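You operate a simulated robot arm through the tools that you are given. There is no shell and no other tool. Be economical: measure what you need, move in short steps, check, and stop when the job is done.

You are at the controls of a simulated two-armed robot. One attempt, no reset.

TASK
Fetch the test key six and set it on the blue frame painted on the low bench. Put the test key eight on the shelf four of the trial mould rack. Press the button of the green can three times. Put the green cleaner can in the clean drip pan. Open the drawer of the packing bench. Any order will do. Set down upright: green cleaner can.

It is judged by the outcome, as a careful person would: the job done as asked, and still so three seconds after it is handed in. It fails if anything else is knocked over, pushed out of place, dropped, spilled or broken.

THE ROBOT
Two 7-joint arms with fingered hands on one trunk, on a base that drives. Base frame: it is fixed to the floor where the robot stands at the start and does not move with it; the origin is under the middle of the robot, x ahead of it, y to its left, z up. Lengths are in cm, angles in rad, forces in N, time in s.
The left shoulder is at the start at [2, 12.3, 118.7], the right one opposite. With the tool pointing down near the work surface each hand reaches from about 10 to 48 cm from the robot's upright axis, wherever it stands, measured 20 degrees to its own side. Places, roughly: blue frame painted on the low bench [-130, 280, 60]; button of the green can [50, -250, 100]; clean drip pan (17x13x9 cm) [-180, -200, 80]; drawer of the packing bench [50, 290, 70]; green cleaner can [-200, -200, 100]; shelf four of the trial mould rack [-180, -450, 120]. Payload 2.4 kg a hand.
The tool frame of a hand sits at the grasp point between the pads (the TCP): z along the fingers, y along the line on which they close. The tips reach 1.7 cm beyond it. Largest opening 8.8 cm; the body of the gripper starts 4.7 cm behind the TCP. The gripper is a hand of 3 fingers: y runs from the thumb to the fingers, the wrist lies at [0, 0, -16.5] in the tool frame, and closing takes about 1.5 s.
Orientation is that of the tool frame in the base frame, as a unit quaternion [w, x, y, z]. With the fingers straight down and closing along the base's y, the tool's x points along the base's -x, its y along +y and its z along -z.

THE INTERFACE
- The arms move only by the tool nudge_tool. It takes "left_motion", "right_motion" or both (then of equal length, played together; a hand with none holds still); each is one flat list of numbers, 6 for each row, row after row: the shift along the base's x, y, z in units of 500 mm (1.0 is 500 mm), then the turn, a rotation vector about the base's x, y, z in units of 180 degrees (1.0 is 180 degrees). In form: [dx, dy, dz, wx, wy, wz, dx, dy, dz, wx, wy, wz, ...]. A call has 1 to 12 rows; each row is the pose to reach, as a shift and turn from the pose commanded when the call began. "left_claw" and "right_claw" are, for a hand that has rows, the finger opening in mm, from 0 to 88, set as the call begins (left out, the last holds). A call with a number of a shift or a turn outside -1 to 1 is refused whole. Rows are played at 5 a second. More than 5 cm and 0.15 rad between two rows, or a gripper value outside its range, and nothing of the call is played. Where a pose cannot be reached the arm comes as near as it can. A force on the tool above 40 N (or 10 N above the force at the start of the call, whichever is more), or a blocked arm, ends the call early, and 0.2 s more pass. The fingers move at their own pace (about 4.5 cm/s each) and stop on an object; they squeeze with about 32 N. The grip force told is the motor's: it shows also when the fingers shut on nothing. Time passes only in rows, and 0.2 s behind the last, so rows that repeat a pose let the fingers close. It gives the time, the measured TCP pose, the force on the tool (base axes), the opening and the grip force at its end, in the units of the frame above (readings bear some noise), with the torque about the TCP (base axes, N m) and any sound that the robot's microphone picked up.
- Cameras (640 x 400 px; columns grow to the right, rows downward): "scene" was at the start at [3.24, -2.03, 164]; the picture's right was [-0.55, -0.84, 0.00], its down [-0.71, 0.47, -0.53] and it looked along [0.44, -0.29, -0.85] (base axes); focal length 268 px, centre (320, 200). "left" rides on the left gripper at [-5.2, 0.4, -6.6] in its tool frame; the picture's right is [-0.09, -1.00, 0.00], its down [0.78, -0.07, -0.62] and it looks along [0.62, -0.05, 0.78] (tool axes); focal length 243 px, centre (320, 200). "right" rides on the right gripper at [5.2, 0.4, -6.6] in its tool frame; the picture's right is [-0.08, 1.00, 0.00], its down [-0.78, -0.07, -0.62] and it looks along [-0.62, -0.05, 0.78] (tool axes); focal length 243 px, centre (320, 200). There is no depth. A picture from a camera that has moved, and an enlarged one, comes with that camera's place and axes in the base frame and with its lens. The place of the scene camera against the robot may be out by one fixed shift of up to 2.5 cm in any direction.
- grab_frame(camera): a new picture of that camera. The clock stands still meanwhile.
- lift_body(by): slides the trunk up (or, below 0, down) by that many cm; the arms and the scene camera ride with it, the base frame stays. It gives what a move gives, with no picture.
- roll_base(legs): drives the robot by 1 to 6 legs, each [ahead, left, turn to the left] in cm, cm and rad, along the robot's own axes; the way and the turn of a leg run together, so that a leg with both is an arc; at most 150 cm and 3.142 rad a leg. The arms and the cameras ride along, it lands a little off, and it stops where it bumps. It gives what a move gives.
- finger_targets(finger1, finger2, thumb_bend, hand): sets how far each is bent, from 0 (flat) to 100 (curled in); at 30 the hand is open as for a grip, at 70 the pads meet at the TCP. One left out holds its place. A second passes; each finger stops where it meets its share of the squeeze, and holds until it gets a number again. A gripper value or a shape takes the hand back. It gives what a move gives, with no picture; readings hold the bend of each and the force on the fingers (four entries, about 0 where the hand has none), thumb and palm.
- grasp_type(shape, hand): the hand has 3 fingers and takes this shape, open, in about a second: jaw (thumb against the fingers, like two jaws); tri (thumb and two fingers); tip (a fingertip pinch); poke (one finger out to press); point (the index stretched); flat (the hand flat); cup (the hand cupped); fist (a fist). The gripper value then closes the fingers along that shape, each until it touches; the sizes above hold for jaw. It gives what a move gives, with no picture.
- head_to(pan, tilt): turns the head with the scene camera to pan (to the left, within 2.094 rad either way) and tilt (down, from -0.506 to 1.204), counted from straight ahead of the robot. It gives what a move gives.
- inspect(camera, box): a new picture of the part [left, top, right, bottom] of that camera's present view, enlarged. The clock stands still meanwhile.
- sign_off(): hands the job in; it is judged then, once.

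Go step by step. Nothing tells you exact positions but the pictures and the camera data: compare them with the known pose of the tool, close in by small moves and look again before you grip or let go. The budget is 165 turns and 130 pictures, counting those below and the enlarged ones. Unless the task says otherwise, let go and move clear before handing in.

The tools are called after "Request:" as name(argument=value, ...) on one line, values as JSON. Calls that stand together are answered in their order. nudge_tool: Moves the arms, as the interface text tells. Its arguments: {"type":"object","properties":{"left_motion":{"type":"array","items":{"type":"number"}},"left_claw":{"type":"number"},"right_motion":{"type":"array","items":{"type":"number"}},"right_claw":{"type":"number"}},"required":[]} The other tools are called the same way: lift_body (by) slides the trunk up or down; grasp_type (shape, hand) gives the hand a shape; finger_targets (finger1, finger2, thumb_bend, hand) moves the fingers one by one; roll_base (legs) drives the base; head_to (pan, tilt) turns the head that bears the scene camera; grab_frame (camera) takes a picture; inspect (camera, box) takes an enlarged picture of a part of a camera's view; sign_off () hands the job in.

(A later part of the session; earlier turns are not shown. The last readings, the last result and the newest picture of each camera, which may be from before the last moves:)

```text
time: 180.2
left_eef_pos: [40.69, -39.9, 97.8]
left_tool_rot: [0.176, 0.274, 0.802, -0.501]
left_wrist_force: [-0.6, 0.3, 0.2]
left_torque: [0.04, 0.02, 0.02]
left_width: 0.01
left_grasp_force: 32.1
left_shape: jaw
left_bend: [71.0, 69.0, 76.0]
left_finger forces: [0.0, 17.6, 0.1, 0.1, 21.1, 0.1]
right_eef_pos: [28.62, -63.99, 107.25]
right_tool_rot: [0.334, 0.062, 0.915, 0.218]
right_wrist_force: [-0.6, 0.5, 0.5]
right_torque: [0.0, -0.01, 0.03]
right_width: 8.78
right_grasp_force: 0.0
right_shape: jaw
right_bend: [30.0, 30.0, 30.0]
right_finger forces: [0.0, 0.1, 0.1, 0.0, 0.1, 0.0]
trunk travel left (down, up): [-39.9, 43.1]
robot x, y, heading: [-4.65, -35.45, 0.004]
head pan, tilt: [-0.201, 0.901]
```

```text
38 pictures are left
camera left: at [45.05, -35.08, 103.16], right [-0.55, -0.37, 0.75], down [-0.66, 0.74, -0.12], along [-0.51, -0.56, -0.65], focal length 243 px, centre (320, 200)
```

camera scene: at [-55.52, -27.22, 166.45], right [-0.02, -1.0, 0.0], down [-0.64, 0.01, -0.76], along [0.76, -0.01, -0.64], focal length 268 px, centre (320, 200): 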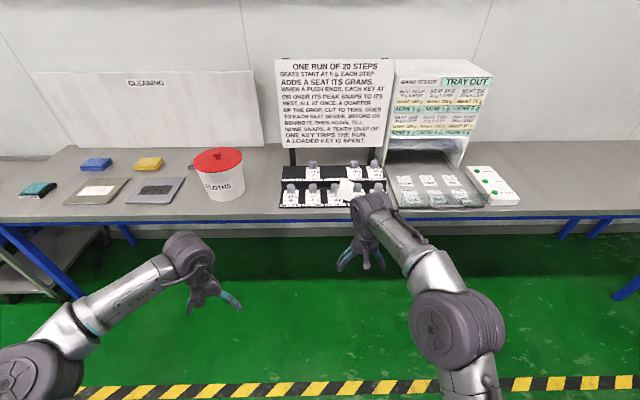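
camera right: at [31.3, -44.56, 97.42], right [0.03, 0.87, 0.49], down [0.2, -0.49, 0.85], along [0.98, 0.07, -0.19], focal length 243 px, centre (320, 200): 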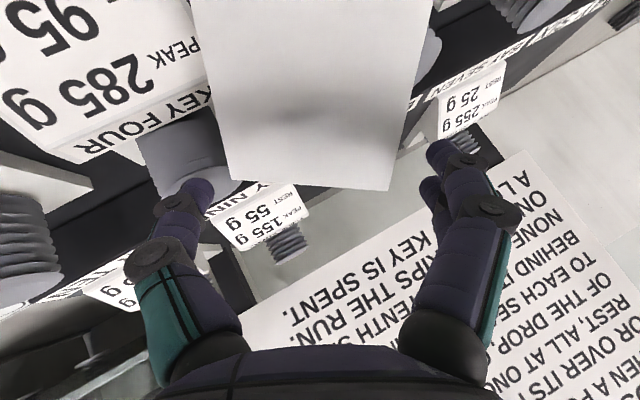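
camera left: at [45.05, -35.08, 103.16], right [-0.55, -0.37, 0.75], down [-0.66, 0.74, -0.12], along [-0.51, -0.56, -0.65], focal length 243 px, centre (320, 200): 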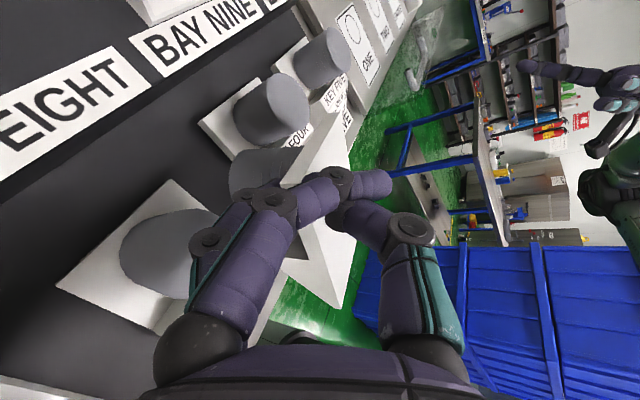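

Key seems held by one finger and the thumb. Lift further and see.

Request:
lift_body(by=3)

Request:
grab_frame(camera="left")

```text
time: 180.9
left_eef_pos: [40.76, -39.82, 100.88]
left_tool_rot: [0.176, 0.275, 0.802, -0.501]
left_wrist_force: [-1.1, 0.1, -0.4]
left_torque: [0.03, -0.04, 0.01]
left_width: 0.0
left_grasp_force: 32.2
left_shape: jaw
left_bend: [71.0, 69.0, 76.0]
left_finger forces: [0.0, 17.6, 0.1, 0.0, 21.0, 0.0]
right_eef_pos: [28.65, -63.87, 110.28]
right_tool_rot: [0.335, 0.061, 0.915, 0.218]
right_wrist_force: [-0.7, -0.8, 0.8]
right_torque: [0.0, -0.04, 0.0]
right_width: 8.78
right_grasp_force: 0.1
right_shape: jaw
right_bend: [30.0, 30.0, 30.0]
right_finger forces: [0.1, 0.0, 0.1, 0.0, 0.0, 0.1]
trunk travel left (down, up): [-42.9, 40.1]
robot x, y, heading: [-4.84, -35.64, 0.003]
head pan, tilt: [-0.201, 0.901]
```

```text
37 pictures are left
camera left: at [45.06, -35.09, 106.22], right [-0.55, -0.37, 0.75], down [-0.66, 0.74, -0.12], along [-0.51, -0.56, -0.65], focal length 243 px, centre (320, 200)
```

left: 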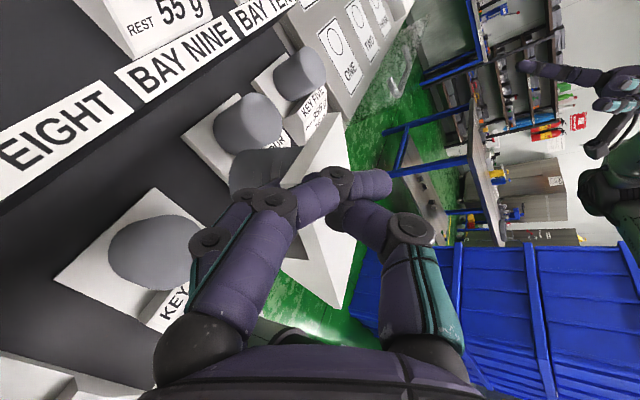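

It's held. Raise well clear of the tray, back off, and view from the head camera to consider transferring to the right hand.

Request:
lift_body(by=10)

Request:
roll_base(legs=[[-30, 0, 0]])

Request:
head_to(pan=-0.1, tilt=1.0)

Request:
inspect(camera="scene", box=[200, 80, 520, 280])

```text
time: 182.3
left_eef_pos: [40.8, -39.91, 110.82]
left_tool_rot: [0.177, 0.274, 0.802, -0.501]
left_wrist_force: [-0.2, -0.9, -1.4]
left_torque: [0.04, -0.03, 0.0]
left_width: 0.01
left_grasp_force: 31.7
left_shape: jaw
left_bend: [71.0, 69.0, 76.0]
left_finger forces: [0.1, 17.5, 0.0, 0.0, 21.0, 0.0]
right_eef_pos: [28.48, -63.95, 120.4]
right_tool_rot: [0.334, 0.062, 0.915, 0.219]
right_wrist_force: [0.4, -0.4, 0.5]
right_torque: [0.02, -0.02, 0.0]
right_width: 8.78
right_grasp_force: 0.1
right_shape: jaw
right_bend: [30.0, 30.0, 30.0]
right_finger forces: [0.0, 0.0, 0.0, 0.0, 0.1, 0.1]
trunk travel left (down, up): [-52.9, 30.1]
robot x, y, heading: [-4.57, -35.59, -0.002]
head pan, tilt: [-0.201, 0.901]
```

```text
time: 184.3
left_eef_pos: [10.72, -39.89, 110.85]
left_tool_rot: [0.177, 0.274, 0.802, -0.501]
left_wrist_force: [0.0, 0.5, -0.1]
left_torque: [0.02, -0.02, -0.01]
left_width: 0.01
left_grasp_force: 32.2
left_shape: jaw
left_bend: [71.0, 69.0, 76.0]
left_finger forces: [0.0, 17.6, 0.1, 0.0, 21.1, 0.1]
right_eef_pos: [-1.46, -63.86, 120.42]
right_tool_rot: [0.335, 0.061, 0.915, 0.218]
right_wrist_force: [0.2, -0.1, 0.1]
right_torque: [0.0, 0.02, -0.01]
right_width: 8.78
right_grasp_force: 0.0
right_shape: jaw
right_bend: [30.0, 30.0, 30.0]
right_finger forces: [0.0, 0.1, 0.0, 0.1, 0.0, 0.1]
trunk travel left (down, up): [-52.9, 30.1]
robot x, y, heading: [-34.8, -35.96, 0.007]
head pan, tilt: [-0.201, 0.901]
```

```text
time: 185.0
left_eef_pos: [10.81, -39.84, 110.8]
left_tool_rot: [0.178, 0.274, 0.802, -0.5]
left_wrist_force: [0.4, 0.0, -0.6]
left_torque: [0.01, 0.01, 0.02]
left_width: 0.03
left_grasp_force: 31.6
left_shape: jaw
left_bend: [71.0, 69.0, 76.0]
left_finger forces: [0.0, 17.7, 0.0, 0.0, 21.1, 0.0]
right_eef_pos: [-1.27, -63.88, 120.33]
right_tool_rot: [0.335, 0.061, 0.915, 0.218]
right_wrist_force: [-0.4, -0.4, 0.6]
right_torque: [-0.02, -0.03, 0.04]
right_width: 8.78
right_grasp_force: 0.0
right_shape: jaw
right_bend: [30.0, 30.0, 30.0]
right_finger forces: [0.0, 0.0, 0.0, 0.0, 0.0, 0.0]
trunk travel left (down, up): [-52.9, 30.1]
robot x, y, heading: [-34.91, -35.58, 0.004]
head pan, tilt: [-0.099, 1.0]
```

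```text
2.00 times, centred on (360, 180) of scene
camera zoom: at [-30.22, -34.7, 177.01], right [-0.1, -1.0, 0.0], down [-0.84, 0.08, -0.54], along [0.54, -0.05, -0.84], focal length 535 px, centre (240, 240)
```

zoom: 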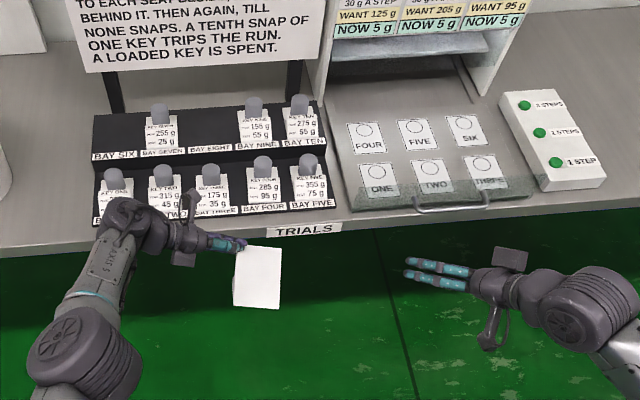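

Key eight is held (other keys undisturbed). Now drive to the rack: turn right, go along the aisle, then across in front of the rack.

Request:
roll_base(legs=[[0, 0, -1.571], [0, 12, 0], [100, 0, 0], [100, 0, 0], [95, 0, 0]])

Request:
head_to(pan=-1.0, tilt=0.5)

Request:
grab_frame(camera="scene")

```text
time: 204.2
left_eef_pos: [-31.64, -377.14, 110.8]
left_tool_rot: [-0.232, 0.762, 0.37, -0.478]
left_wrist_force: [-1.0, -0.1, -0.8]
left_torque: [-0.06, -0.06, 0.01]
left_width: 0.0
left_grasp_force: 31.9
left_shape: jaw
left_bend: [71.0, 69.0, 76.0]
left_finger forces: [0.0, 17.7, 0.0, 0.0, 20.7, 0.0]
right_eef_pos: [-55.54, -364.74, 120.28]
right_tool_rot: [0.39, 0.693, 0.601, -0.084]
right_wrist_force: [0.2, -0.1, -0.1]
right_torque: [-0.02, 0.01, 0.04]
right_width: 8.8
right_grasp_force: 0.2
right_shape: jaw
right_bend: [30.0, 30.0, 30.0]
right_finger forces: [0.0, 0.0, 0.0, 0.0, 0.0, 0.0]
trunk travel left (down, up): [-52.9, 30.1]
robot x, y, heading: [-26.92, -331.64, -1.579]
head pan, tilt: [-0.099, 1.0]
```

```text
time: 205.4
left_eef_pos: [-31.65, -376.93, 110.76]
left_tool_rot: [-0.231, 0.762, 0.37, -0.478]
left_wrist_force: [0.5, 0.4, -0.1]
left_torque: [-0.03, -0.02, -0.02]
left_width: 0.01
left_grasp_force: 31.9
left_shape: jaw
left_bend: [71.0, 69.0, 76.0]
left_finger forces: [0.0, 17.6, 0.1, 0.0, 20.8, 0.0]
right_eef_pos: [-55.65, -364.82, 120.34]
right_tool_rot: [0.39, 0.693, 0.6, -0.085]
right_wrist_force: [-0.7, 0.0, -1.0]
right_torque: [-0.01, 0.01, 0.01]
right_width: 8.81
right_grasp_force: 0.0
right_shape: jaw
right_bend: [30.0, 30.0, 30.0]
right_finger forces: [0.0, 0.0, 0.0, 0.1, 0.0, 0.1]
trunk travel left (down, up): [-52.9, 30.1]
robot x, y, heading: [-27.45, -331.97, -1.575]
head pan, tilt: [-1.0, 0.499]
```

```text
35 pictures are left
camera scene: at [-35.38, -332.76, 181.12], right [-0.54, 0.84, 0.0], down [0.4, 0.26, -0.88], along [-0.74, -0.47, -0.48], focal length 268 px, centre (320, 200)
```

scene: 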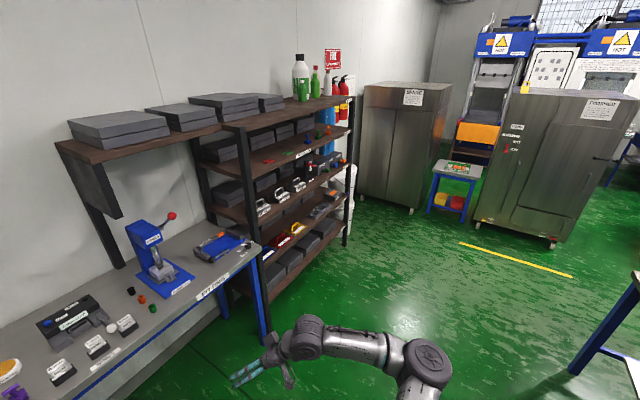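

Rack is ahead-right. Slide over in front of it and look at shelf labels.

Request:
roll_base(legs=[[0, -100, 0], [0, -45, 0]])

Request:
head_to(pan=0, tilt=0.45)

Request:
grab_frame(camera="scene")

```text
time: 213.0
left_eef_pos: [-176.77, -377.57, 110.9]
left_tool_rot: [-0.229, 0.76, 0.375, -0.479]
left_wrist_force: [1.0, 0.8, -0.5]
left_torque: [0.0, -0.02, -0.04]
left_width: 0.0
left_grasp_force: 32.6
left_shape: jaw
left_bend: [71.0, 69.0, 76.0]
left_finger forces: [0.1, 17.6, 0.0, 0.0, 21.0, 0.0]
right_eef_pos: [-200.94, -365.41, 120.26]
right_tool_rot: [0.391, 0.689, 0.605, -0.082]
right_wrist_force: [0.0, 0.9, -0.7]
right_torque: [-0.01, 0.04, 0.02]
right_width: 8.77
right_grasp_force: 0.1
right_shape: jaw
right_bend: [30.0, 30.0, 30.0]
right_finger forces: [0.0, 0.0, 0.0, 0.0, 0.0, 0.0]
trunk travel left (down, up): [-52.9, 30.1]
robot x, y, heading: [-172.69, -332.16, -1.562]
head pan, tilt: [-1.0, 0.499]
```

```text
time: 214.2
left_eef_pos: [-176.7, -377.46, 110.89]
left_tool_rot: [-0.228, 0.76, 0.375, -0.48]
left_wrist_force: [0.1, -0.7, -1.4]
left_torque: [-0.02, -0.06, -0.04]
left_width: 0.0
left_grasp_force: 32.3
left_shape: jaw
left_bend: [71.0, 69.0, 76.0]
left_finger forces: [0.0, 17.6, 0.1, 0.0, 20.8, 0.0]
right_eef_pos: [-200.92, -365.43, 120.41]
right_tool_rot: [0.391, 0.689, 0.605, -0.082]
right_wrist_force: [0.7, 0.2, -1.0]
right_torque: [-0.03, -0.04, -0.04]
right_width: 8.78
right_grasp_force: 0.1
right_shape: jaw
right_bend: [30.0, 30.0, 30.0]
right_finger forces: [0.0, 0.1, 0.0, 0.1, 0.1, 0.1]
trunk travel left (down, up): [-52.9, 30.1]
robot x, y, heading: [-173.33, -331.7, -1.565]
head pan, tilt: [0.0, 0.45]
```

```text
34 pictures are left
camera scene: at [-173.3, -337.49, 181.57], right [-1.0, -0.01, 0.0], down [0.0, 0.44, -0.9], along [0.01, -0.9, -0.44], focal length 268 px, centre (320, 200)
```

scene: 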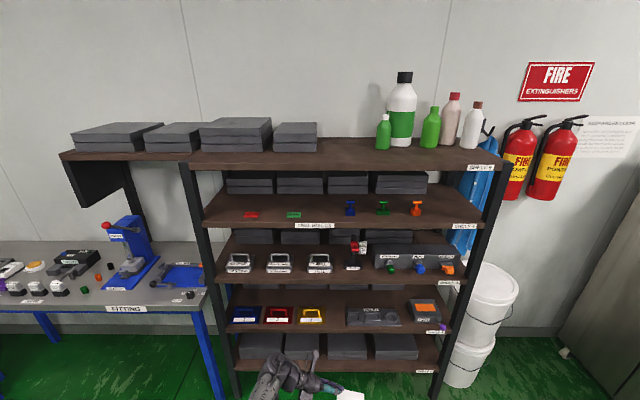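

Request:
inspect(camera="scene", box=[190, 140, 510, 340])

```text
2.00 times, centred on (350, 240) of scene
camera zoom: at [-173.3, -337.49, 181.57], right [-1.0, -0.01, 0.0], down [0.0, 0.44, -0.9], along [0.01, -0.9, -0.44], focal length 535 px, centre (260, 120)
```

zoom: 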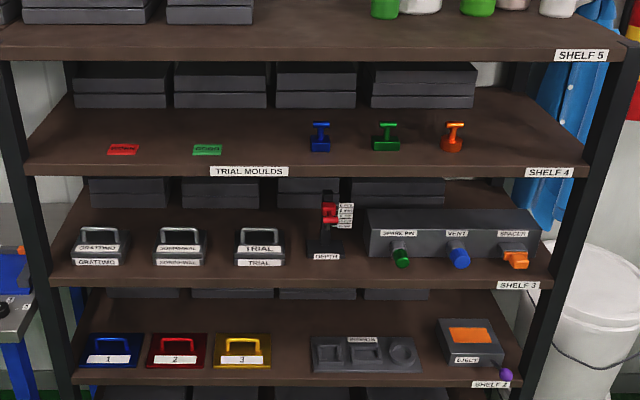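

Shelf 4 is the second from the top, with a free gap between the green tag and the blue piece (x ≈ −163…−183). Check how the key sits in the hand.

Request:
grab_frame(camera="left")

```text
32 pictures are left
camera left: at [-172.03, -381.72, 116.22], right [-0.37, 0.55, 0.75], down [0.74, 0.66, -0.12], along [-0.56, 0.51, -0.65], focal length 243 px, centre (320, 200)
```

left: 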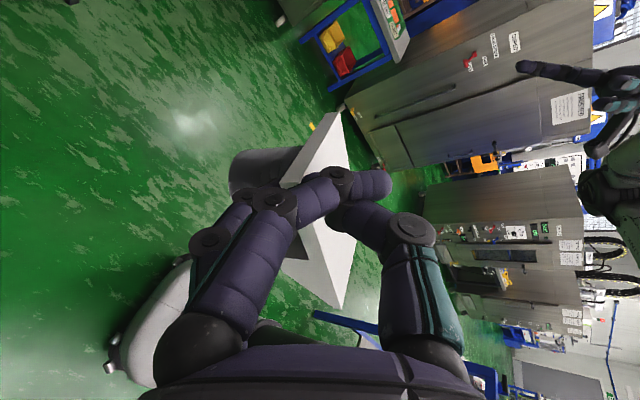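

Knob points along the hand's +y as planned. I rotate the left hand so it points at the rack with the knob upward (about 136°), in free space.

Request:
nudge_tool(left_motion=[0.01, 0.005, 0, -0.0337, -0.0287, 0.0036, 0.02, 0.01, 0, -0.0674, -0.0574, 0.0072, 0.03, 0.015, 0, -0.1011, -0.0861, 0.0108, 0.04, 0.02, 0, -0.1348, -0.1148, 0.0144, 0.05, 0.025, 0, -0.1685, -0.1435, 0.018, 0.06, 0.03, 0, -0.2022, -0.1722, 0.0215, 0.07, 0.035, 0, -0.2359, -0.2009, 0.0251, 0.08, 0.04, 0, -0.2696, -0.2296, 0.0287, 0.09, 0.045, 0, -0.3033, -0.2583, 0.0323, 0.1, 0.05, 0, -0.337, -0.287, 0.0359, 0.11, 0.055, 0, -0.3707, -0.3157, 0.0395, 0.12, 0.06, 0, -0.4044, -0.3444, 0.0431])

Request:
nudge_tool(left_motion=[0.01, 0.005, 0, -0.0337, -0.0287, 0.0036, 0.02, 0.01, 0, -0.0674, -0.0574, 0.0072, 0.03, 0.015, 0, -0.1011, -0.0861, 0.0108, 0.04, 0.02, 0, -0.1348, -0.1148, 0.0144, 0.05, 0.025, 0, -0.1685, -0.1435, 0.018])

Request:
grab_frame(camera="left")

```text
time: 216.8
left_eef_pos: [-175.68, -386.07, 105.16]
left_tool_rot: [0.484, 0.845, 0.137, -0.181]
left_wrist_force: [-0.2, 0.5, -0.2]
left_torque: [-0.01, 0.04, 0.02]
left_width: 0.01
left_grasp_force: 32.0
left_shape: jaw
left_bend: [71.0, 68.0, 78.0]
left_finger forces: [0.0, 19.0, 0.1, 0.0, 21.1, 0.1]
left hand out of reach, approached as far as the arm can: row 1, 2, 3, 4, 5, 6, 7, 8, 9, 10, 11, 12
right_eef_pos: [-200.91, -365.56, 120.36]
right_tool_rot: [0.391, 0.689, 0.605, -0.081]
right_wrist_force: [0.5, 0.2, -0.6]
right_torque: [-0.02, -0.01, -0.02]
right_width: 8.79
right_grasp_force: 0.0
right_shape: jaw
right_bend: [30.0, 30.0, 30.0]
right_finger forces: [0.1, 0.0, 0.0, 0.0, 0.1, 0.0]
trunk travel left (down, up): [-52.9, 30.1]
robot x, y, heading: [-173.07, -332.12, -1.56]
head pan, tilt: [0.0, 0.45]
```

```text
time: 218.0
left_eef_pos: [-172.41, -384.53, 105.97]
left_tool_rot: [0.701, 0.713, 0.008, -0.015]
left_wrist_force: [0.3, -0.1, -0.1]
left_torque: [0.04, 0.01, 0.0]
left_width: 0.01
left_grasp_force: 31.7
left_shape: jaw
left_bend: [71.0, 68.0, 79.0]
left_finger forces: [0.0, 19.7, 0.0, 0.0, 21.9, 0.1]
left hand out of reach, approached as far as the arm can: row 1, 2, 3, 5
right_eef_pos: [-200.9, -365.5, 120.37]
right_tool_rot: [0.391, 0.689, 0.605, -0.082]
right_wrist_force: [-0.7, -0.6, 0.4]
right_torque: [-0.03, -0.02, 0.0]
right_width: 8.79
right_grasp_force: 0.1
right_shape: jaw
right_bend: [30.0, 30.0, 30.0]
right_finger forces: [0.1, 0.0, 0.0, 0.0, 0.0, 0.0]
trunk travel left (down, up): [-52.9, 30.1]
robot x, y, heading: [-172.39, -332.16, -1.567]
head pan, tilt: [0.0, 0.45]
```

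```text
31 pictures are left
camera left: at [-177.64, -377.87, 106.66], right [-0.12, 0.02, -0.99], down [0.78, 0.62, -0.08], along [0.61, -0.79, -0.09], focal length 243 px, centre (320, 200)
```

left: 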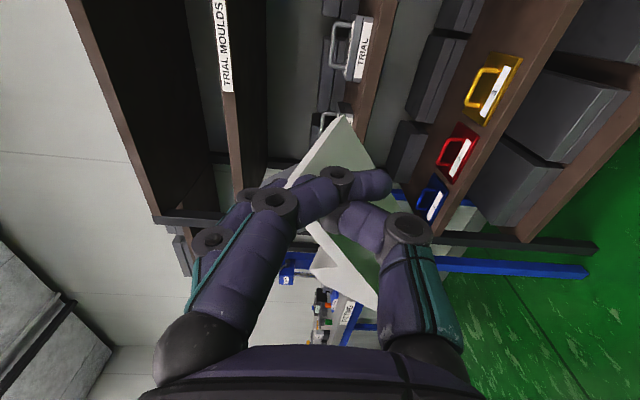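

Orientation reached. Check the key's attitude from the head camera.

Request:
head_to(pan=0, tilt=0.95)

Request:
inspect(camera="scene", box=[220, 100, 420, 260])

```text
time: 219.0
left_eef_pos: [-172.5, -384.56, 106.06]
left_tool_rot: [0.7, 0.714, 0.01, -0.017]
left_wrist_force: [0.1, 0.8, -1.6]
left_torque: [0.05, 0.0, -0.02]
left_width: 0.0
left_grasp_force: 32.5
left_shape: jaw
left_bend: [71.0, 68.0, 79.0]
left_finger forces: [0.0, 19.7, 0.0, 0.1, 21.9, 0.1]
right_eef_pos: [-200.88, -365.44, 120.41]
right_tool_rot: [0.391, 0.689, 0.605, -0.081]
right_wrist_force: [-0.8, -0.1, -0.3]
right_torque: [-0.01, -0.01, -0.03]
right_width: 8.79
right_grasp_force: 0.0
right_shape: jaw
right_bend: [30.0, 30.0, 30.0]
right_finger forces: [0.0, 0.0, 0.0, 0.0, 0.0, 0.0]
trunk travel left (down, up): [-52.9, 30.1]
robot x, y, heading: [-172.77, -332.15, -1.564]
head pan, tilt: [0.0, 0.949]
```

```text
2.50 times, centred on (320, 180) of scene
camera zoom: at [-173.31, -335.57, 177.38], right [-1.0, -0.01, 0.0], down [-0.01, 0.81, -0.58], along [0.0, -0.58, -0.81], focal length 669 px, centre (320, 250)
```

zoom: 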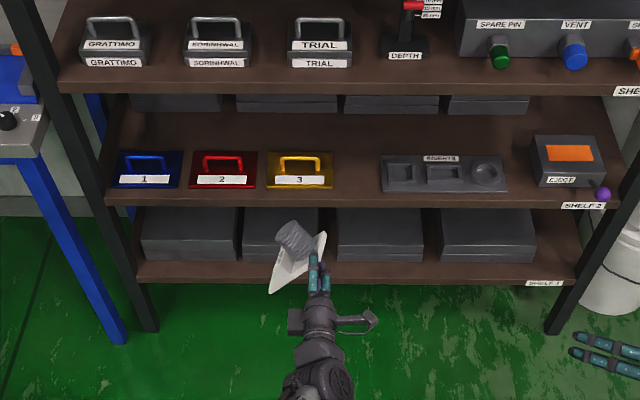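

The key is rolled ~45° (label end low, on the left). I roll the hand to level it.

Request:
nudge_tool(left_motion=[0, 0.01, 0, 0, -0.04, 0, 0, 0.02, 0, 0, -0.08, 0, 0, 0.03, 0, 0, -0.12, 0, 0, 0.04, 0, 0, -0.16, 0, 0, 0.05, 0, 0, -0.2, 0, 0, 0.06, 0, 0, -0.24, 0])

Request:
inspect(camera="scene", box=[240, 140, 400, 260])

Request:
grab_frame(camera="left")

```text
time: 220.4
left_eef_pos: [-172.54, -381.47, 105.96]
left_tool_rot: [0.658, 0.657, -0.265, 0.256]
left_wrist_force: [-0.5, 0.5, -0.1]
left_torque: [0.01, 0.0, -0.03]
left_width: 0.01
left_grasp_force: 32.0
left_shape: jaw
left_bend: [71.0, 68.0, 79.0]
left_finger forces: [0.0, 19.8, 0.0, 0.0, 22.2, 0.1]
left hand out of reach, approached as far as the arm can: row 1, 2
right_eef_pos: [-200.83, -365.44, 120.21]
right_tool_rot: [0.391, 0.689, 0.605, -0.081]
right_wrist_force: [0.1, 1.0, 0.6]
right_torque: [-0.03, -0.02, -0.03]
right_width: 8.8
right_grasp_force: 0.1
right_shape: jaw
right_bend: [30.0, 30.0, 30.0]
right_finger forces: [0.0, 0.1, 0.0, 0.0, 0.0, 0.1]
trunk travel left (down, up): [-52.9, 30.1]
robot x, y, heading: [-172.64, -331.84, -1.564]
head pan, tilt: [0.0, 0.949]
```

```text
3.33 times, centred on (320, 200) of scene
camera zoom: at [-173.33, -335.57, 177.37], right [-1.0, -0.01, 0.0], down [-0.01, 0.81, -0.58], along [0.0, -0.58, -0.81], focal length 892 px, centre (320, 200)
```

zoom: 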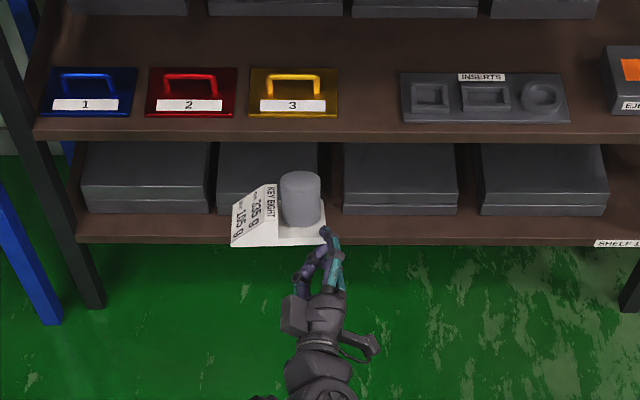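

```text
28 pictures are left
camera left: at [-176.46, -374.79, 102.66], right [0.62, 0.0, -0.78], down [0.62, 0.61, 0.49], along [0.48, -0.79, 0.38], focal length 243 px, centre (320, 200)
```

left: 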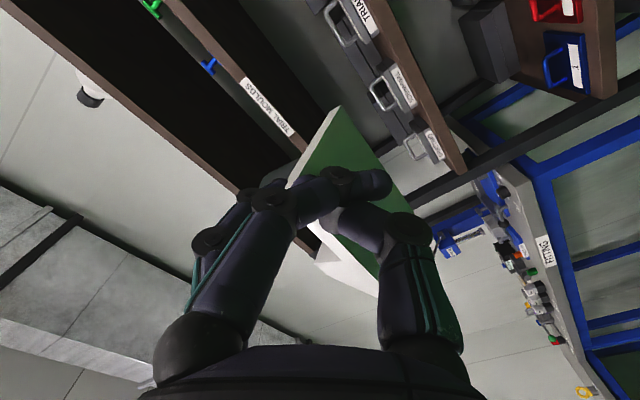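

The key is now level and upright. Shelf 4's front edge comes out near y≈−433, z≈123–124. Raise to z≈130 and check against the shelf.

Request:
lift_body(by=24.5)

Request:
roll_base(legs=[[30, 0, -0.007]])

Request:
head_to(pan=0, tilt=0.9)

Request:
grab_frame(camera="scene")

Request:
grab_frame(camera="left")

```text
time: 222.9
left_eef_pos: [-172.43, -381.52, 130.46]
left_tool_rot: [0.658, 0.658, -0.263, 0.255]
left_wrist_force: [0.6, -0.1, -0.7]
left_torque: [0.04, -0.02, 0.01]
left_width: 0.0
left_grasp_force: 31.9
left_shape: jaw
left_bend: [71.0, 68.0, 79.0]
left_finger forces: [0.0, 19.8, 0.1, 0.1, 22.0, 0.0]
right_eef_pos: [-200.84, -365.47, 144.82]
right_tool_rot: [0.391, 0.689, 0.605, -0.08]
right_wrist_force: [-0.4, 0.0, 0.3]
right_torque: [-0.03, 0.03, 0.03]
right_width: 8.79
right_grasp_force: 0.0
right_shape: jaw
right_bend: [30.0, 30.0, 30.0]
right_finger forces: [0.0, 0.1, 0.0, 0.0, 0.0, 0.0]
trunk travel left (down, up): [-77.4, 5.6]
robot x, y, heading: [-172.53, -331.95, -1.563]
head pan, tilt: [0.0, 0.949]
```

```text
time: 224.9
left_eef_pos: [-172.78, -411.47, 130.43]
left_tool_rot: [0.66, 0.656, -0.266, 0.251]
left_wrist_force: [0.4, 0.5, -0.9]
left_torque: [0.02, -0.01, -0.01]
left_width: 0.02
left_grasp_force: 32.1
left_shape: jaw
left_bend: [71.0, 68.0, 79.0]
left_finger forces: [0.0, 19.8, 0.0, 0.0, 22.0, 0.1]
right_eef_pos: [-201.1, -395.24, 144.85]
right_tool_rot: [0.391, 0.691, 0.602, -0.082]
right_wrist_force: [0.0, -0.5, 0.1]
right_torque: [-0.02, -0.01, -0.01]
right_width: 8.79
right_grasp_force: 0.0
right_shape: jaw
right_bend: [30.0, 30.0, 30.0]
right_finger forces: [0.0, 0.0, 0.0, 0.1, 0.0, 0.1]
trunk travel left (down, up): [-77.4, 5.6]
robot x, y, heading: [-172.75, -361.59, -1.571]
head pan, tilt: [0.0, 0.949]
```

```text
time: 225.6
left_eef_pos: [-172.85, -411.43, 130.41]
left_tool_rot: [0.66, 0.656, -0.267, 0.251]
left_wrist_force: [0.3, -1.0, -0.7]
left_torque: [0.04, 0.0, -0.02]
left_width: 0.0
left_grasp_force: 31.9
left_shape: jaw
left_bend: [71.0, 68.0, 79.0]
left_finger forces: [0.0, 19.8, 0.0, 0.0, 22.1, 0.0]
right_eef_pos: [-201.05, -395.27, 144.8]
right_tool_rot: [0.39, 0.692, 0.602, -0.083]
right_wrist_force: [0.3, -1.0, 0.4]
right_torque: [0.01, 0.02, -0.01]
right_width: 8.8
right_grasp_force: 0.0
right_shape: jaw
right_bend: [30.0, 30.0, 30.0]
right_finger forces: [0.1, 0.0, 0.0, 0.0, 0.1, 0.0]
trunk travel left (down, up): [-77.4, 5.6]
robot x, y, heading: [-172.71, -361.76, -1.572]
head pan, tilt: [0.0, 0.901]
```

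```text
27 pictures are left
camera scene: at [-173.29, -365.85, 202.23], right [-1.0, 0.0, 0.0], down [0.0, 0.78, -0.62], along [0.0, -0.62, -0.78], focal length 268 px, centre (320, 200)
```

scene: 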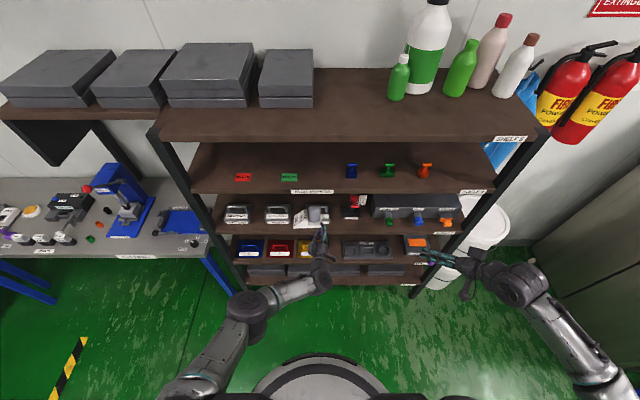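

```text
26 pictures are left
camera left: at [-176.77, -404.73, 127.15], right [0.62, -0.01, -0.79], down [0.63, 0.61, 0.49], along [0.47, -0.8, 0.38], focal length 243 px, centre (320, 200)
```

left: 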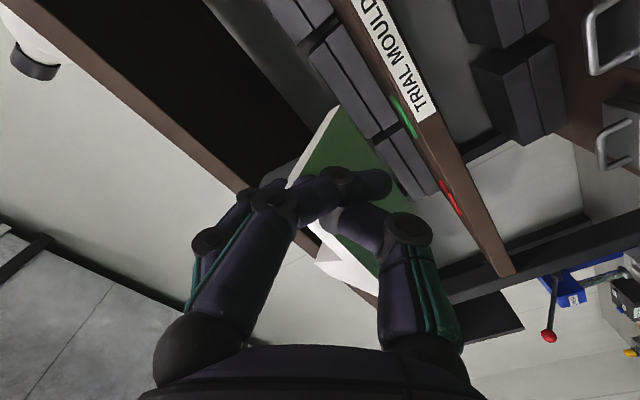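

Shelf top ≈125.6; hand at 130.4 clears it. Shift right 3.7 cm for the free gap and drive in 24.5 cm.

Request:
roll_base(legs=[[0, -3.7, 0], [18, 0, 0], [6.5, 0, 0]])

Request:
inspect(camera="scene", box=[200, 140, 440, 290])

Request:
grab_frame(camera="left")

```text
time: 228.2
left_eef_pos: [-176.42, -435.43, 130.58]
left_tool_rot: [0.662, 0.654, -0.266, 0.252]
left_wrist_force: [-1.4, -0.3, -0.2]
left_torque: [0.03, 0.04, 0.02]
left_width: 0.0
left_grasp_force: 31.1
left_shape: jaw
left_bend: [71.0, 68.0, 79.0]
left_finger forces: [0.0, 19.9, 0.0, 0.0, 22.0, 0.0]
right_eef_pos: [-204.75, -419.01, 144.98]
right_tool_rot: [0.393, 0.69, 0.602, -0.084]
right_wrist_force: [1.3, 0.5, 0.0]
right_torque: [0.0, 0.01, 0.01]
right_width: 8.78
right_grasp_force: 0.1
right_shape: jaw
right_bend: [30.0, 30.0, 30.0]
right_finger forces: [0.0, 0.0, 0.1, 0.1, 0.0, 0.0]
trunk travel left (down, up): [-77.4, 5.6]
robot x, y, heading: [-176.08, -386.45, -1.574]
head pan, tilt: [0.0, 0.901]
```

```text
2.67 times, centred on (320, 215) of scene
camera zoom: at [-176.89, -389.41, 202.27], right [-1.0, 0.0, 0.0], down [0.0, 0.78, -0.63], along [0.0, -0.63, -0.78], focal length 714 px, centre (320, 160)
```

zoom: 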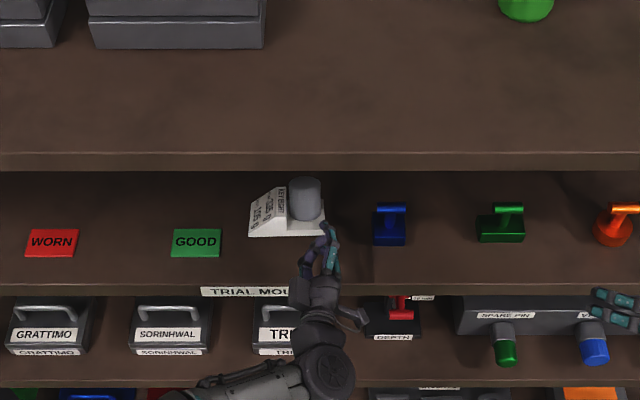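

```text
24 pictures are left
camera left: at [-180.36, -428.66, 127.36], right [0.62, -0.01, -0.79], down [0.63, 0.61, 0.48], along [0.47, -0.79, 0.38], focal length 243 px, centre (320, 200)
```

left: 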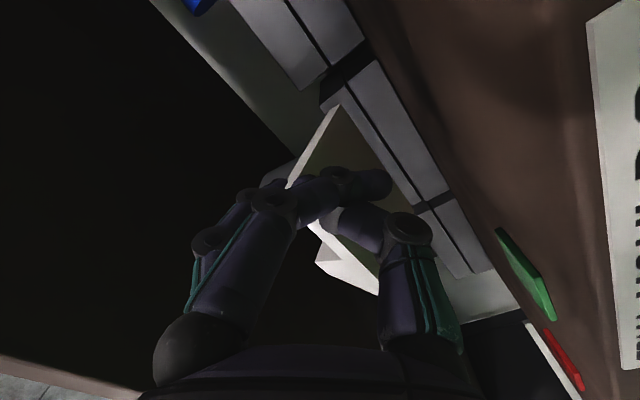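

Well placed over the gap. Lower in steps.

Request:
lift_body(by=-2)

Request:
lift_body(by=-0.7)

Request:
lift_body(by=-0.5)

```text
time: 228.8
left_eef_pos: [-176.47, -436.24, 128.28]
left_tool_rot: [0.659, 0.657, -0.267, 0.251]
left_wrist_force: [-0.2, 0.2, -0.9]
left_torque: [0.03, 0.02, 0.0]
left_width: 0.0
left_grasp_force: 32.2
left_shape: jaw
left_bend: [71.0, 68.0, 79.0]
left_finger forces: [0.1, 19.9, 0.1, 0.1, 22.2, 0.0]
right_eef_pos: [-204.76, -419.88, 142.7]
right_tool_rot: [0.389, 0.693, 0.602, -0.082]
right_wrist_force: [0.1, -1.0, 0.8]
right_torque: [0.02, -0.01, 0.0]
right_width: 8.82
right_grasp_force: 0.0
right_shape: jaw
right_bend: [30.0, 30.0, 30.0]
right_finger forces: [0.1, 0.1, 0.0, 0.0, 0.0, 0.1]
trunk travel left (down, up): [-75.4, 7.6]
robot x, y, heading: [-176.01, -386.4, -1.572]
head pan, tilt: [0.0, 0.901]
```

```text
time: 229.4
left_eef_pos: [-176.36, -436.09, 127.74]
left_tool_rot: [0.66, 0.656, -0.268, 0.251]
left_wrist_force: [-0.4, -0.1, -0.8]
left_torque: [0.01, 0.04, -0.01]
left_width: 0.03
left_grasp_force: 32.2
left_shape: jaw
left_bend: [71.0, 68.0, 79.0]
left_finger forces: [0.0, 19.8, 0.0, 0.1, 22.0, 0.0]
right_eef_pos: [-204.66, -419.79, 142.08]
right_tool_rot: [0.39, 0.692, 0.602, -0.082]
right_wrist_force: [0.0, -0.3, 0.9]
right_torque: [-0.02, -0.07, 0.05]
right_width: 8.76
right_grasp_force: 0.0
right_shape: jaw
right_bend: [30.0, 30.0, 30.0]
right_finger forces: [0.1, 0.0, 0.0, 0.0, 0.1, 0.1]
trunk travel left (down, up): [-74.7, 8.3]
robot x, y, heading: [-176.06, -386.37, -1.571]
head pan, tilt: [0.0, 0.901]
```

```text
time: 229.9
left_eef_pos: [-176.32, -435.85, 127.47]
left_tool_rot: [0.66, 0.655, -0.266, 0.253]
left_wrist_force: [1.8, 0.5, 9.2]
left_torque: [0.19, -0.19, -0.04]
left_width: 0.02
left_grasp_force: 32.3
left_shape: jaw
left_bend: [71.0, 66.0, 82.0]
left_finger forces: [0.0, 22.3, 0.0, 0.1, 34.2, 0.1]
right_eef_pos: [-204.68, -419.65, 141.7]
right_tool_rot: [0.391, 0.692, 0.602, -0.082]
right_wrist_force: [-0.8, 1.1, 0.4]
right_torque: [0.01, 0.02, 0.0]
right_width: 8.79
right_grasp_force: 0.2
right_shape: jaw
right_bend: [30.0, 30.0, 30.0]
right_finger forces: [0.0, 0.1, 0.1, 0.0, 0.1, 0.0]
trunk travel left (down, up): [-74.2, 8.8]
robot x, y, heading: [-176.17, -386.48, -1.571]
head pan, tilt: [0.0, 0.901]
```

Contact. Open only the upper fingers, keeping the thumb, and look.

Request:
finger_targets(hand="left", finger1=35, finger2=35)

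Request:
inspect(camera="scene", box=[260, 180, 380, 255])

```text
time: 230.9
left_eef_pos: [-176.32, -435.94, 127.22]
left_tool_rot: [0.659, 0.657, -0.267, 0.252]
left_wrist_force: [0.0, 0.1, -0.9]
left_torque: [0.0, -0.01, 0.0]
left_width: 1.41
left_grasp_force: 0.1
left_shape: fingers
left_bend: [51.0, 35.0, 84.0]
left_finger forces: [0.0, 0.1, 0.1, 0.1, 0.0, 0.1]
right_eef_pos: [-204.68, -419.76, 141.72]
right_tool_rot: [0.391, 0.691, 0.602, -0.083]
right_wrist_force: [-0.8, -0.7, -0.9]
right_torque: [0.02, -0.02, 0.02]
right_width: 8.77
right_grasp_force: 0.0
right_shape: jaw
right_bend: [30.0, 30.0, 30.0]
right_finger forces: [0.1, 0.0, 0.1, 0.1, 0.1, 0.0]
trunk travel left (down, up): [-74.2, 8.8]
robot x, y, heading: [-176.15, -386.29, -1.566]
head pan, tilt: [0.0, 0.901]
```

```text
5.33 times, centred on (320, 218) of scene
camera zoom: at [-176.87, -390.25, 199.03], right [-1.0, 0.0, 0.0], down [0.0, 0.78, -0.62], along [0.0, -0.62, -0.78], focal length 1427 px, centre (320, 107)
```

zoom: 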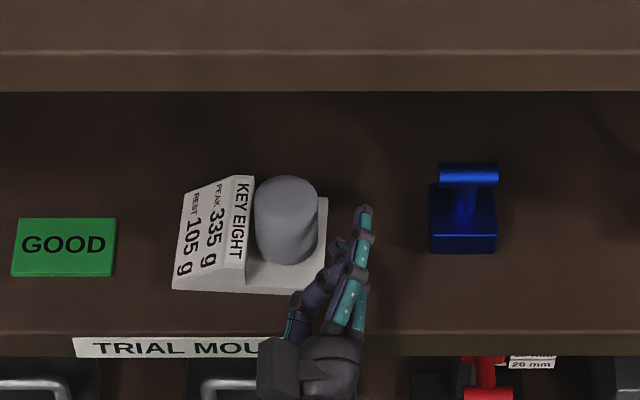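

Key eight sits upright on shelf 4. Withdraw slowly straight back.

Request:
roll_base(legs=[[-5, 0, 0], [-25, 0, 0]])

Request:
inspect(camera="scene", box=[220, 130, 420, 255])

```text
time: 233.2
left_eef_pos: [-176.33, -406.27, 127.28]
left_tool_rot: [0.66, 0.656, -0.267, 0.252]
left_wrist_force: [-0.3, 0.9, -0.4]
left_torque: [0.0, 0.03, 0.07]
left_width: 1.5
left_grasp_force: 0.1
left_shape: fingers
left_bend: [49.0, 35.0, 85.0]
left_finger forces: [0.1, 0.0, 0.0, 0.0, 0.0, 0.0]
right_eef_pos: [-204.62, -389.92, 141.67]
right_tool_rot: [0.391, 0.691, 0.602, -0.083]
right_wrist_force: [0.7, -0.5, -0.2]
right_torque: [-0.01, -0.01, -0.02]
right_width: 8.8
right_grasp_force: 0.0
right_shape: jaw
right_bend: [30.0, 30.0, 30.0]
right_finger forces: [0.0, 0.1, 0.0, 0.1, 0.0, 0.0]
trunk travel left (down, up): [-74.2, 8.8]
robot x, y, heading: [-176.2, -356.55, -1.572]
head pan, tilt: [0.0, 0.901]
```

```text
3.20 times, centred on (320, 192) of scene
camera zoom: at [-176.81, -360.51, 199.04], right [-1.0, 0.0, 0.0], down [0.0, 0.78, -0.62], along [0.0, -0.62, -0.78], focal length 856 px, centre (320, 224)
```

zoom: 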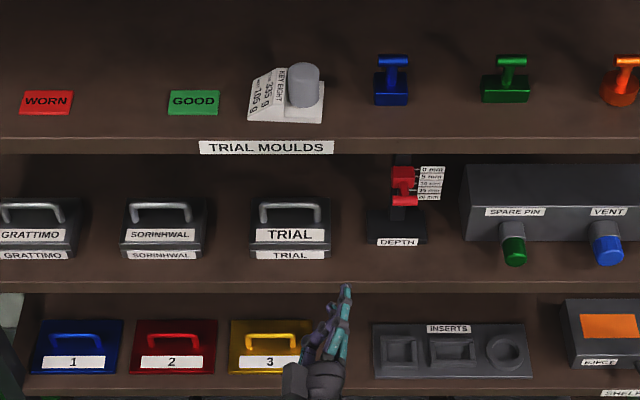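

Key eight is done. Turn to face the middle bench and look for the green cleaner can and drip pan.

Request:
roll_base(legs=[[0, 0, 3.141]])

Request:
head_to(pan=0, tilt=0.65)

Request:
grab_frame(camera="scene")

```text
time: 241.0
left_eef_pos: [-175.97, -307.22, 127.22]
left_tool_rot: [-0.25, 0.268, 0.656, 0.66]
left_wrist_force: [0.1, -0.5, -0.3]
left_torque: [-0.01, -0.01, 0.02]
left_width: 1.74
left_grasp_force: 0.1
left_shape: fingers
left_bend: [46.0, 35.0, 87.0]
left_finger forces: [0.0, 0.1, 0.0, 0.0, 0.0, 0.0]
right_eef_pos: [-147.65, -323.62, 141.75]
right_tool_rot: [0.084, -0.6, 0.693, 0.39]
right_wrist_force: [0.2, -0.4, -0.5]
right_torque: [0.0, -0.01, 0.04]
right_width: 8.8
right_grasp_force: 0.0
right_shape: jaw
right_bend: [30.0, 30.0, 30.0]
right_finger forces: [0.0, 0.0, 0.1, 0.1, 0.0, 0.0]
trunk travel left (down, up): [-74.2, 8.8]
robot x, y, heading: [-176.12, -356.62, 1.562]
head pan, tilt: [0.0, 0.901]
```

```text
time: 241.8
left_eef_pos: [-175.93, -307.16, 127.22]
left_tool_rot: [-0.249, 0.269, 0.655, 0.661]
left_wrist_force: [0.1, 0.2, -0.2]
left_torque: [0.0, 0.02, 0.0]
left_width: 1.76
left_grasp_force: 0.0
left_shape: fingers
left_bend: [45.0, 35.0, 88.0]
left_finger forces: [0.0, 0.1, 0.0, 0.1, 0.0, 0.1]
right_eef_pos: [-147.76, -323.58, 141.56]
right_tool_rot: [0.084, -0.6, 0.693, 0.39]
right_wrist_force: [-0.2, -0.4, -0.2]
right_torque: [0.02, 0.0, 0.02]
right_width: 8.79
right_grasp_force: 0.1
right_shape: jaw
right_bend: [30.0, 30.0, 30.0]
right_finger forces: [0.1, 0.1, 0.0, 0.0, 0.1, 0.0]
trunk travel left (down, up): [-74.2, 8.8]
robot x, y, heading: [-176.51, -356.54, 1.565]
head pan, tilt: [0.0, 0.649]
```

```text
21 pictures are left
camera scene: at [-176.71, -348.27, 201.08], right [1.0, -0.01, 0.0], down [0.0, -0.61, -0.8], along [0.01, 0.8, -0.61], focal length 268 px, centre (320, 200)
```

scene: 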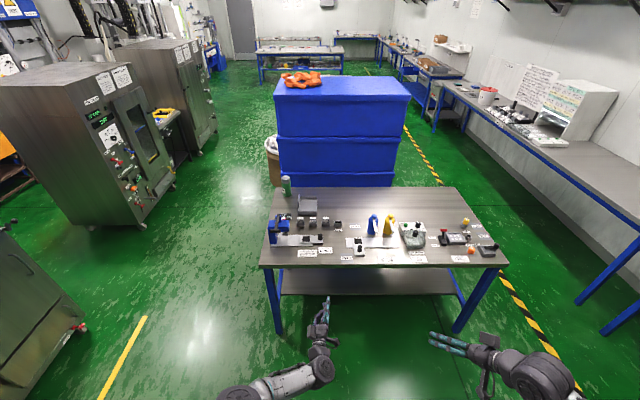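

Request:
inspect(camera="scene", box=[250, 160, 410, 270])

```text
3.64 times, centred on (330, 215) of scene
camera zoom: at [-176.71, -348.27, 201.08], right [1.0, -0.01, 0.0], down [0.0, -0.61, -0.8], along [0.01, 0.8, -0.61], focal length 973 px, centre (284, 146)
```

zoom: 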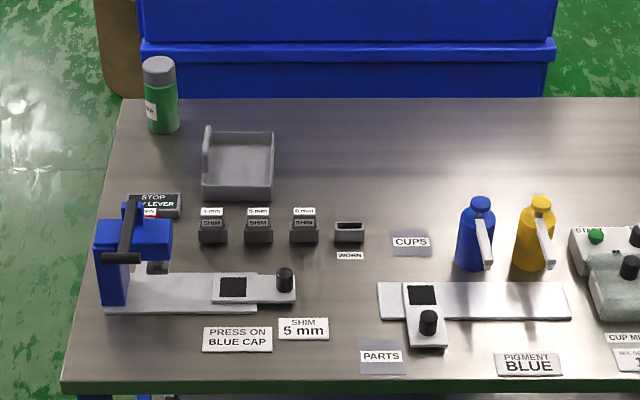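

The green can stands at ≈[-199.5,-187] (top z≈99, ~6.4 cm wide); the grey drip pan is at ≈[-183,-199.5]. I'll reach them from the bench's west end, facing +x.

Request:
roll_base(legs=[[0, 94, 0], [100, 0, 0], [72, 0, 0], [0, 0, -1.565]])

Request:
nudge_tool(right_motion=[0, 0, 0, -0.0238, 0.03645, 0.00678, 0, 0, 0, -0.0476, 0.0729, 0.01357, 0, 0, 0, -0.0714, 0.10935, 0.02035, 0, 0, 0, -0.0952, 0.1458, 0.02713, 0, 0, 0, -0.119, 0.18225, 0.03392, 0, 0, 0, -0.1428, 0.2187, 0.0407], right_claw=88)

Request:
head_to(pan=-0.1, tilt=0.8)

Request:
grab_frame(camera="scene")

```text
time: 258.9
left_eef_pos: [-218.04, -182.16, 127.22]
left_tool_rot: [0.295, 0.655, 0.269, 0.641]
left_wrist_force: [0.3, 0.2, 0.0]
left_torque: [-0.01, 0.04, 0.04]
left_width: 1.89
left_grasp_force: 0.1
left_shape: fingers
left_bend: [44.0, 35.0, 89.0]
left_finger forces: [0.0, 0.0, 0.0, 0.1, 0.0, 0.0]
right_eef_pos: [-234.96, -210.12, 141.64]
right_tool_rot: [0.338, 0.073, 0.914, 0.213]
right_wrist_force: [-0.3, 0.5, 0.2]
right_torque: [0.0, 0.02, -0.01]
right_width: 8.82
right_grasp_force: 0.1
right_shape: jaw
right_bend: [30.0, 30.0, 30.0]
right_finger forces: [0.1, 0.0, 0.0, 0.1, 0.0, 0.0]
trunk travel left (down, up): [-74.2, 8.8]
robot x, y, heading: [-267.72, -181.09, -0.02]
head pan, tilt: [0.0, 0.649]
```

```text
time: 260.3
left_eef_pos: [-217.98, -182.07, 127.2]
left_tool_rot: [0.295, 0.655, 0.269, 0.641]
left_wrist_force: [-0.5, 0.0, -0.2]
left_torque: [-0.03, -0.02, -0.01]
left_width: 1.86
left_grasp_force: 0.0
left_shape: fingers
left_bend: [44.0, 35.0, 89.0]
left_finger forces: [0.0, 0.1, 0.0, 0.0, 0.0, 0.1]
right_eef_pos: [-234.79, -210.03, 141.71]
right_tool_rot: [0.005, 0.008, 1.0, -0.008]
right_wrist_force: [-0.6, -0.6, 0.2]
right_torque: [-0.01, -0.01, -0.01]
right_width: 8.8
right_grasp_force: 0.1
right_shape: jaw
right_bend: [30.0, 30.0, 30.0]
right_finger forces: [0.0, 0.0, 0.0, 0.0, 0.0, 0.0]
trunk travel left (down, up): [-74.2, 8.8]
robot x, y, heading: [-267.7, -181.31, -0.026]
head pan, tilt: [0.0, 0.649]
```

```text
time: 261.0
left_eef_pos: [-218.01, -182.16, 127.26]
left_tool_rot: [0.294, 0.655, 0.269, 0.641]
left_wrist_force: [0.0, 0.3, -0.1]
left_torque: [-0.01, -0.01, -0.04]
left_width: 1.94
left_grasp_force: 0.0
left_shape: fingers
left_bend: [44.0, 35.0, 89.0]
left_finger forces: [0.1, 0.1, 0.1, 0.0, 0.0, 0.0]
right_eef_pos: [-234.95, -210.1, 141.68]
right_tool_rot: [0.006, 0.008, 1.0, -0.006]
right_wrist_force: [0.1, -0.2, -0.7]
right_torque: [0.01, 0.0, 0.01]
right_width: 8.8
right_grasp_force: 0.1
right_shape: jaw
right_bend: [30.0, 30.0, 30.0]
right_finger forces: [0.0, 0.1, 0.1, 0.1, 0.1, 0.0]
trunk travel left (down, up): [-74.2, 8.8]
robot x, y, heading: [-267.73, -181.15, -0.022]
head pan, tilt: [-0.099, 0.799]
```

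```text
19 pictures are left
camera scene: at [-262.07, -180.3, 199.83], right [-0.12, -0.99, 0.0], down [-0.71, 0.09, -0.7], along [0.69, -0.08, -0.72], focal length 268 px, centre (320, 200)
```

scene: 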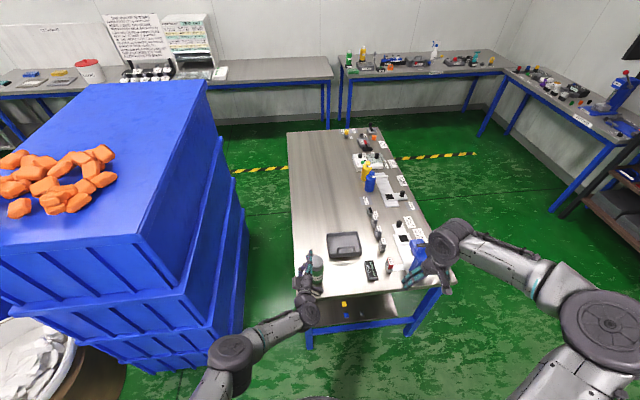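

Positions agree. Clear the left hand back and to the left, then approach with the base and lower the trunk to look with the right hand.

Request:
nudge_tool(left_motion=[-0.06, 0.04, 0.02, 0, 0, 0, -0.12, 0.08, 0.04, 0, 0, 0, -0.18, 0.12, 0.06, 0, 0, 0, -0.24, 0.16, 0.08, 0, 0, 0, -0.3, 0.2, 0.1, 0, 0, 0, -0.36, 0.24, 0.12, 0, 0, 0])

Request:
roll_base(legs=[[0, -4, 0.022], [27, 0, 0]])

Request:
nudge_tool(right_motion=[0, 0.07, 0, 0, 0, 0, 0, 0.14, 0, 0, 0, 0, 0, 0.21, 0, 0, 0, 0, 0, 0.28, 0, 0, 0, 0, 0, 0.36, 0, 0, 0, 0, 0, 0.44, 0, 0, 0, 0])

Request:
lift_body(by=-26)

Request:
grab_frame(camera="right")

```text
time: 262.4
left_eef_pos: [-236.09, -169.99, 133.53]
left_tool_rot: [0.295, 0.655, 0.269, 0.641]
left_wrist_force: [-0.4, 0.2, 0.2]
left_torque: [-0.02, 0.01, 0.01]
left_width: 1.9
left_grasp_force: 0.0
left_shape: fingers
left_bend: [44.0, 35.0, 89.0]
left_finger forces: [0.0, 0.0, 0.0, 0.1, 0.0, 0.0]
right_eef_pos: [-235.09, -209.89, 141.69]
right_tool_rot: [0.006, 0.008, 1.0, -0.007]
right_wrist_force: [-0.6, 0.8, -0.5]
right_torque: [0.0, 0.0, 0.0]
right_width: 8.79
right_grasp_force: 0.1
right_shape: jaw
right_bend: [30.0, 30.0, 30.0]
right_finger forces: [0.0, 0.1, 0.0, 0.0, 0.0, 0.0]
trunk travel left (down, up): [-74.2, 8.8]
robot x, y, heading: [-267.5, -180.92, -0.023]
head pan, tilt: [-0.099, 0.799]
```

```text
time: 264.8
left_eef_pos: [-209.32, -173.45, 133.43]
left_tool_rot: [0.287, 0.652, 0.276, 0.645]
left_wrist_force: [0.7, -0.2, -0.8]
left_torque: [0.04, -0.01, -0.02]
left_width: 1.89
left_grasp_force: 0.0
left_shape: fingers
left_bend: [44.0, 35.0, 89.0]
left_finger forces: [0.1, 0.0, 0.1, 0.1, 0.0, 0.0]
right_eef_pos: [-207.26, -213.3, 141.56]
right_tool_rot: [0.007, -0.005, 1.0, -0.007]
right_wrist_force: [-0.6, -0.5, 0.4]
right_torque: [0.01, -0.02, 0.02]
right_width: 8.81
right_grasp_force: 0.0
right_shape: jaw
right_bend: [30.0, 30.0, 30.0]
right_finger forces: [0.0, 0.0, 0.0, 0.0, 0.0, 0.1]
trunk travel left (down, up): [-74.2, 8.8]
robot x, y, heading: [-240.84, -185.06, 0.005]
head pan, tilt: [-0.099, 0.799]
```

```text
time: 266.2
left_eef_pos: [-209.32, -173.33, 133.48]
left_tool_rot: [0.288, 0.652, 0.277, 0.645]
left_wrist_force: [0.0, -0.9, -0.2]
left_torque: [0.04, -0.02, -0.01]
left_width: 1.9
left_grasp_force: 0.0
left_shape: fingers
left_bend: [44.0, 35.0, 89.0]
left_finger forces: [0.0, 0.0, 0.0, 0.0, 0.0, 0.0]
right_eef_pos: [-207.32, -191.18, 141.53]
right_tool_rot: [0.006, -0.005, 1.0, -0.007]
right_wrist_force: [0.4, -0.3, -0.7]
right_torque: [0.0, -0.01, 0.03]
right_width: 8.76
right_grasp_force: 0.1
right_shape: jaw
right_bend: [30.0, 30.0, 30.0]
right_finger forces: [0.0, 0.0, 0.1, 0.0, 0.1, 0.0]
trunk travel left (down, up): [-74.2, 8.8]
robot x, y, heading: [-240.36, -184.87, -0.004]
head pan, tilt: [-0.099, 0.799]
```

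```text
time: 268.8
left_eef_pos: [-209.43, -173.4, 107.37]
left_tool_rot: [0.287, 0.652, 0.277, 0.644]
left_wrist_force: [-0.3, -0.6, -0.9]
left_torque: [0.02, 0.01, 0.01]
left_width: 1.91
left_grasp_force: 0.1
left_shape: fingers
left_bend: [44.0, 35.0, 89.0]
left_finger forces: [0.1, 0.0, 0.1, 0.0, 0.0, 0.0]
right_eef_pos: [-207.18, -191.23, 115.68]
right_tool_rot: [0.006, -0.005, 1.0, -0.006]
right_wrist_force: [-0.3, 0.5, 0.8]
right_torque: [0.0, 0.0, 0.01]
right_width: 8.8
right_grasp_force: 0.1
right_shape: jaw
right_bend: [30.0, 30.0, 30.0]
right_finger forces: [0.1, 0.0, 0.0, 0.0, 0.0, 0.0]
trunk travel left (down, up): [-48.2, 34.8]
robot x, y, heading: [-240.57, -184.9, -0.002]
head pan, tilt: [-0.099, 0.799]
```

```text
18 pictures are left
camera right: at [-212.46, -191.01, 122.09], right [0.08, 1.0, -0.01], down [0.77, -0.05, 0.63], along [0.63, -0.06, -0.78], focal length 243 px, centre (320, 200)
```

right: 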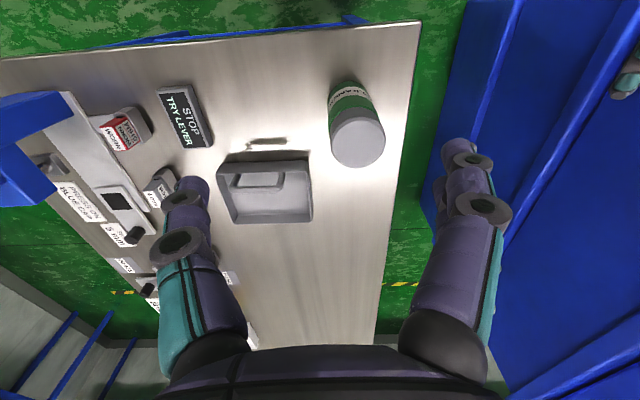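

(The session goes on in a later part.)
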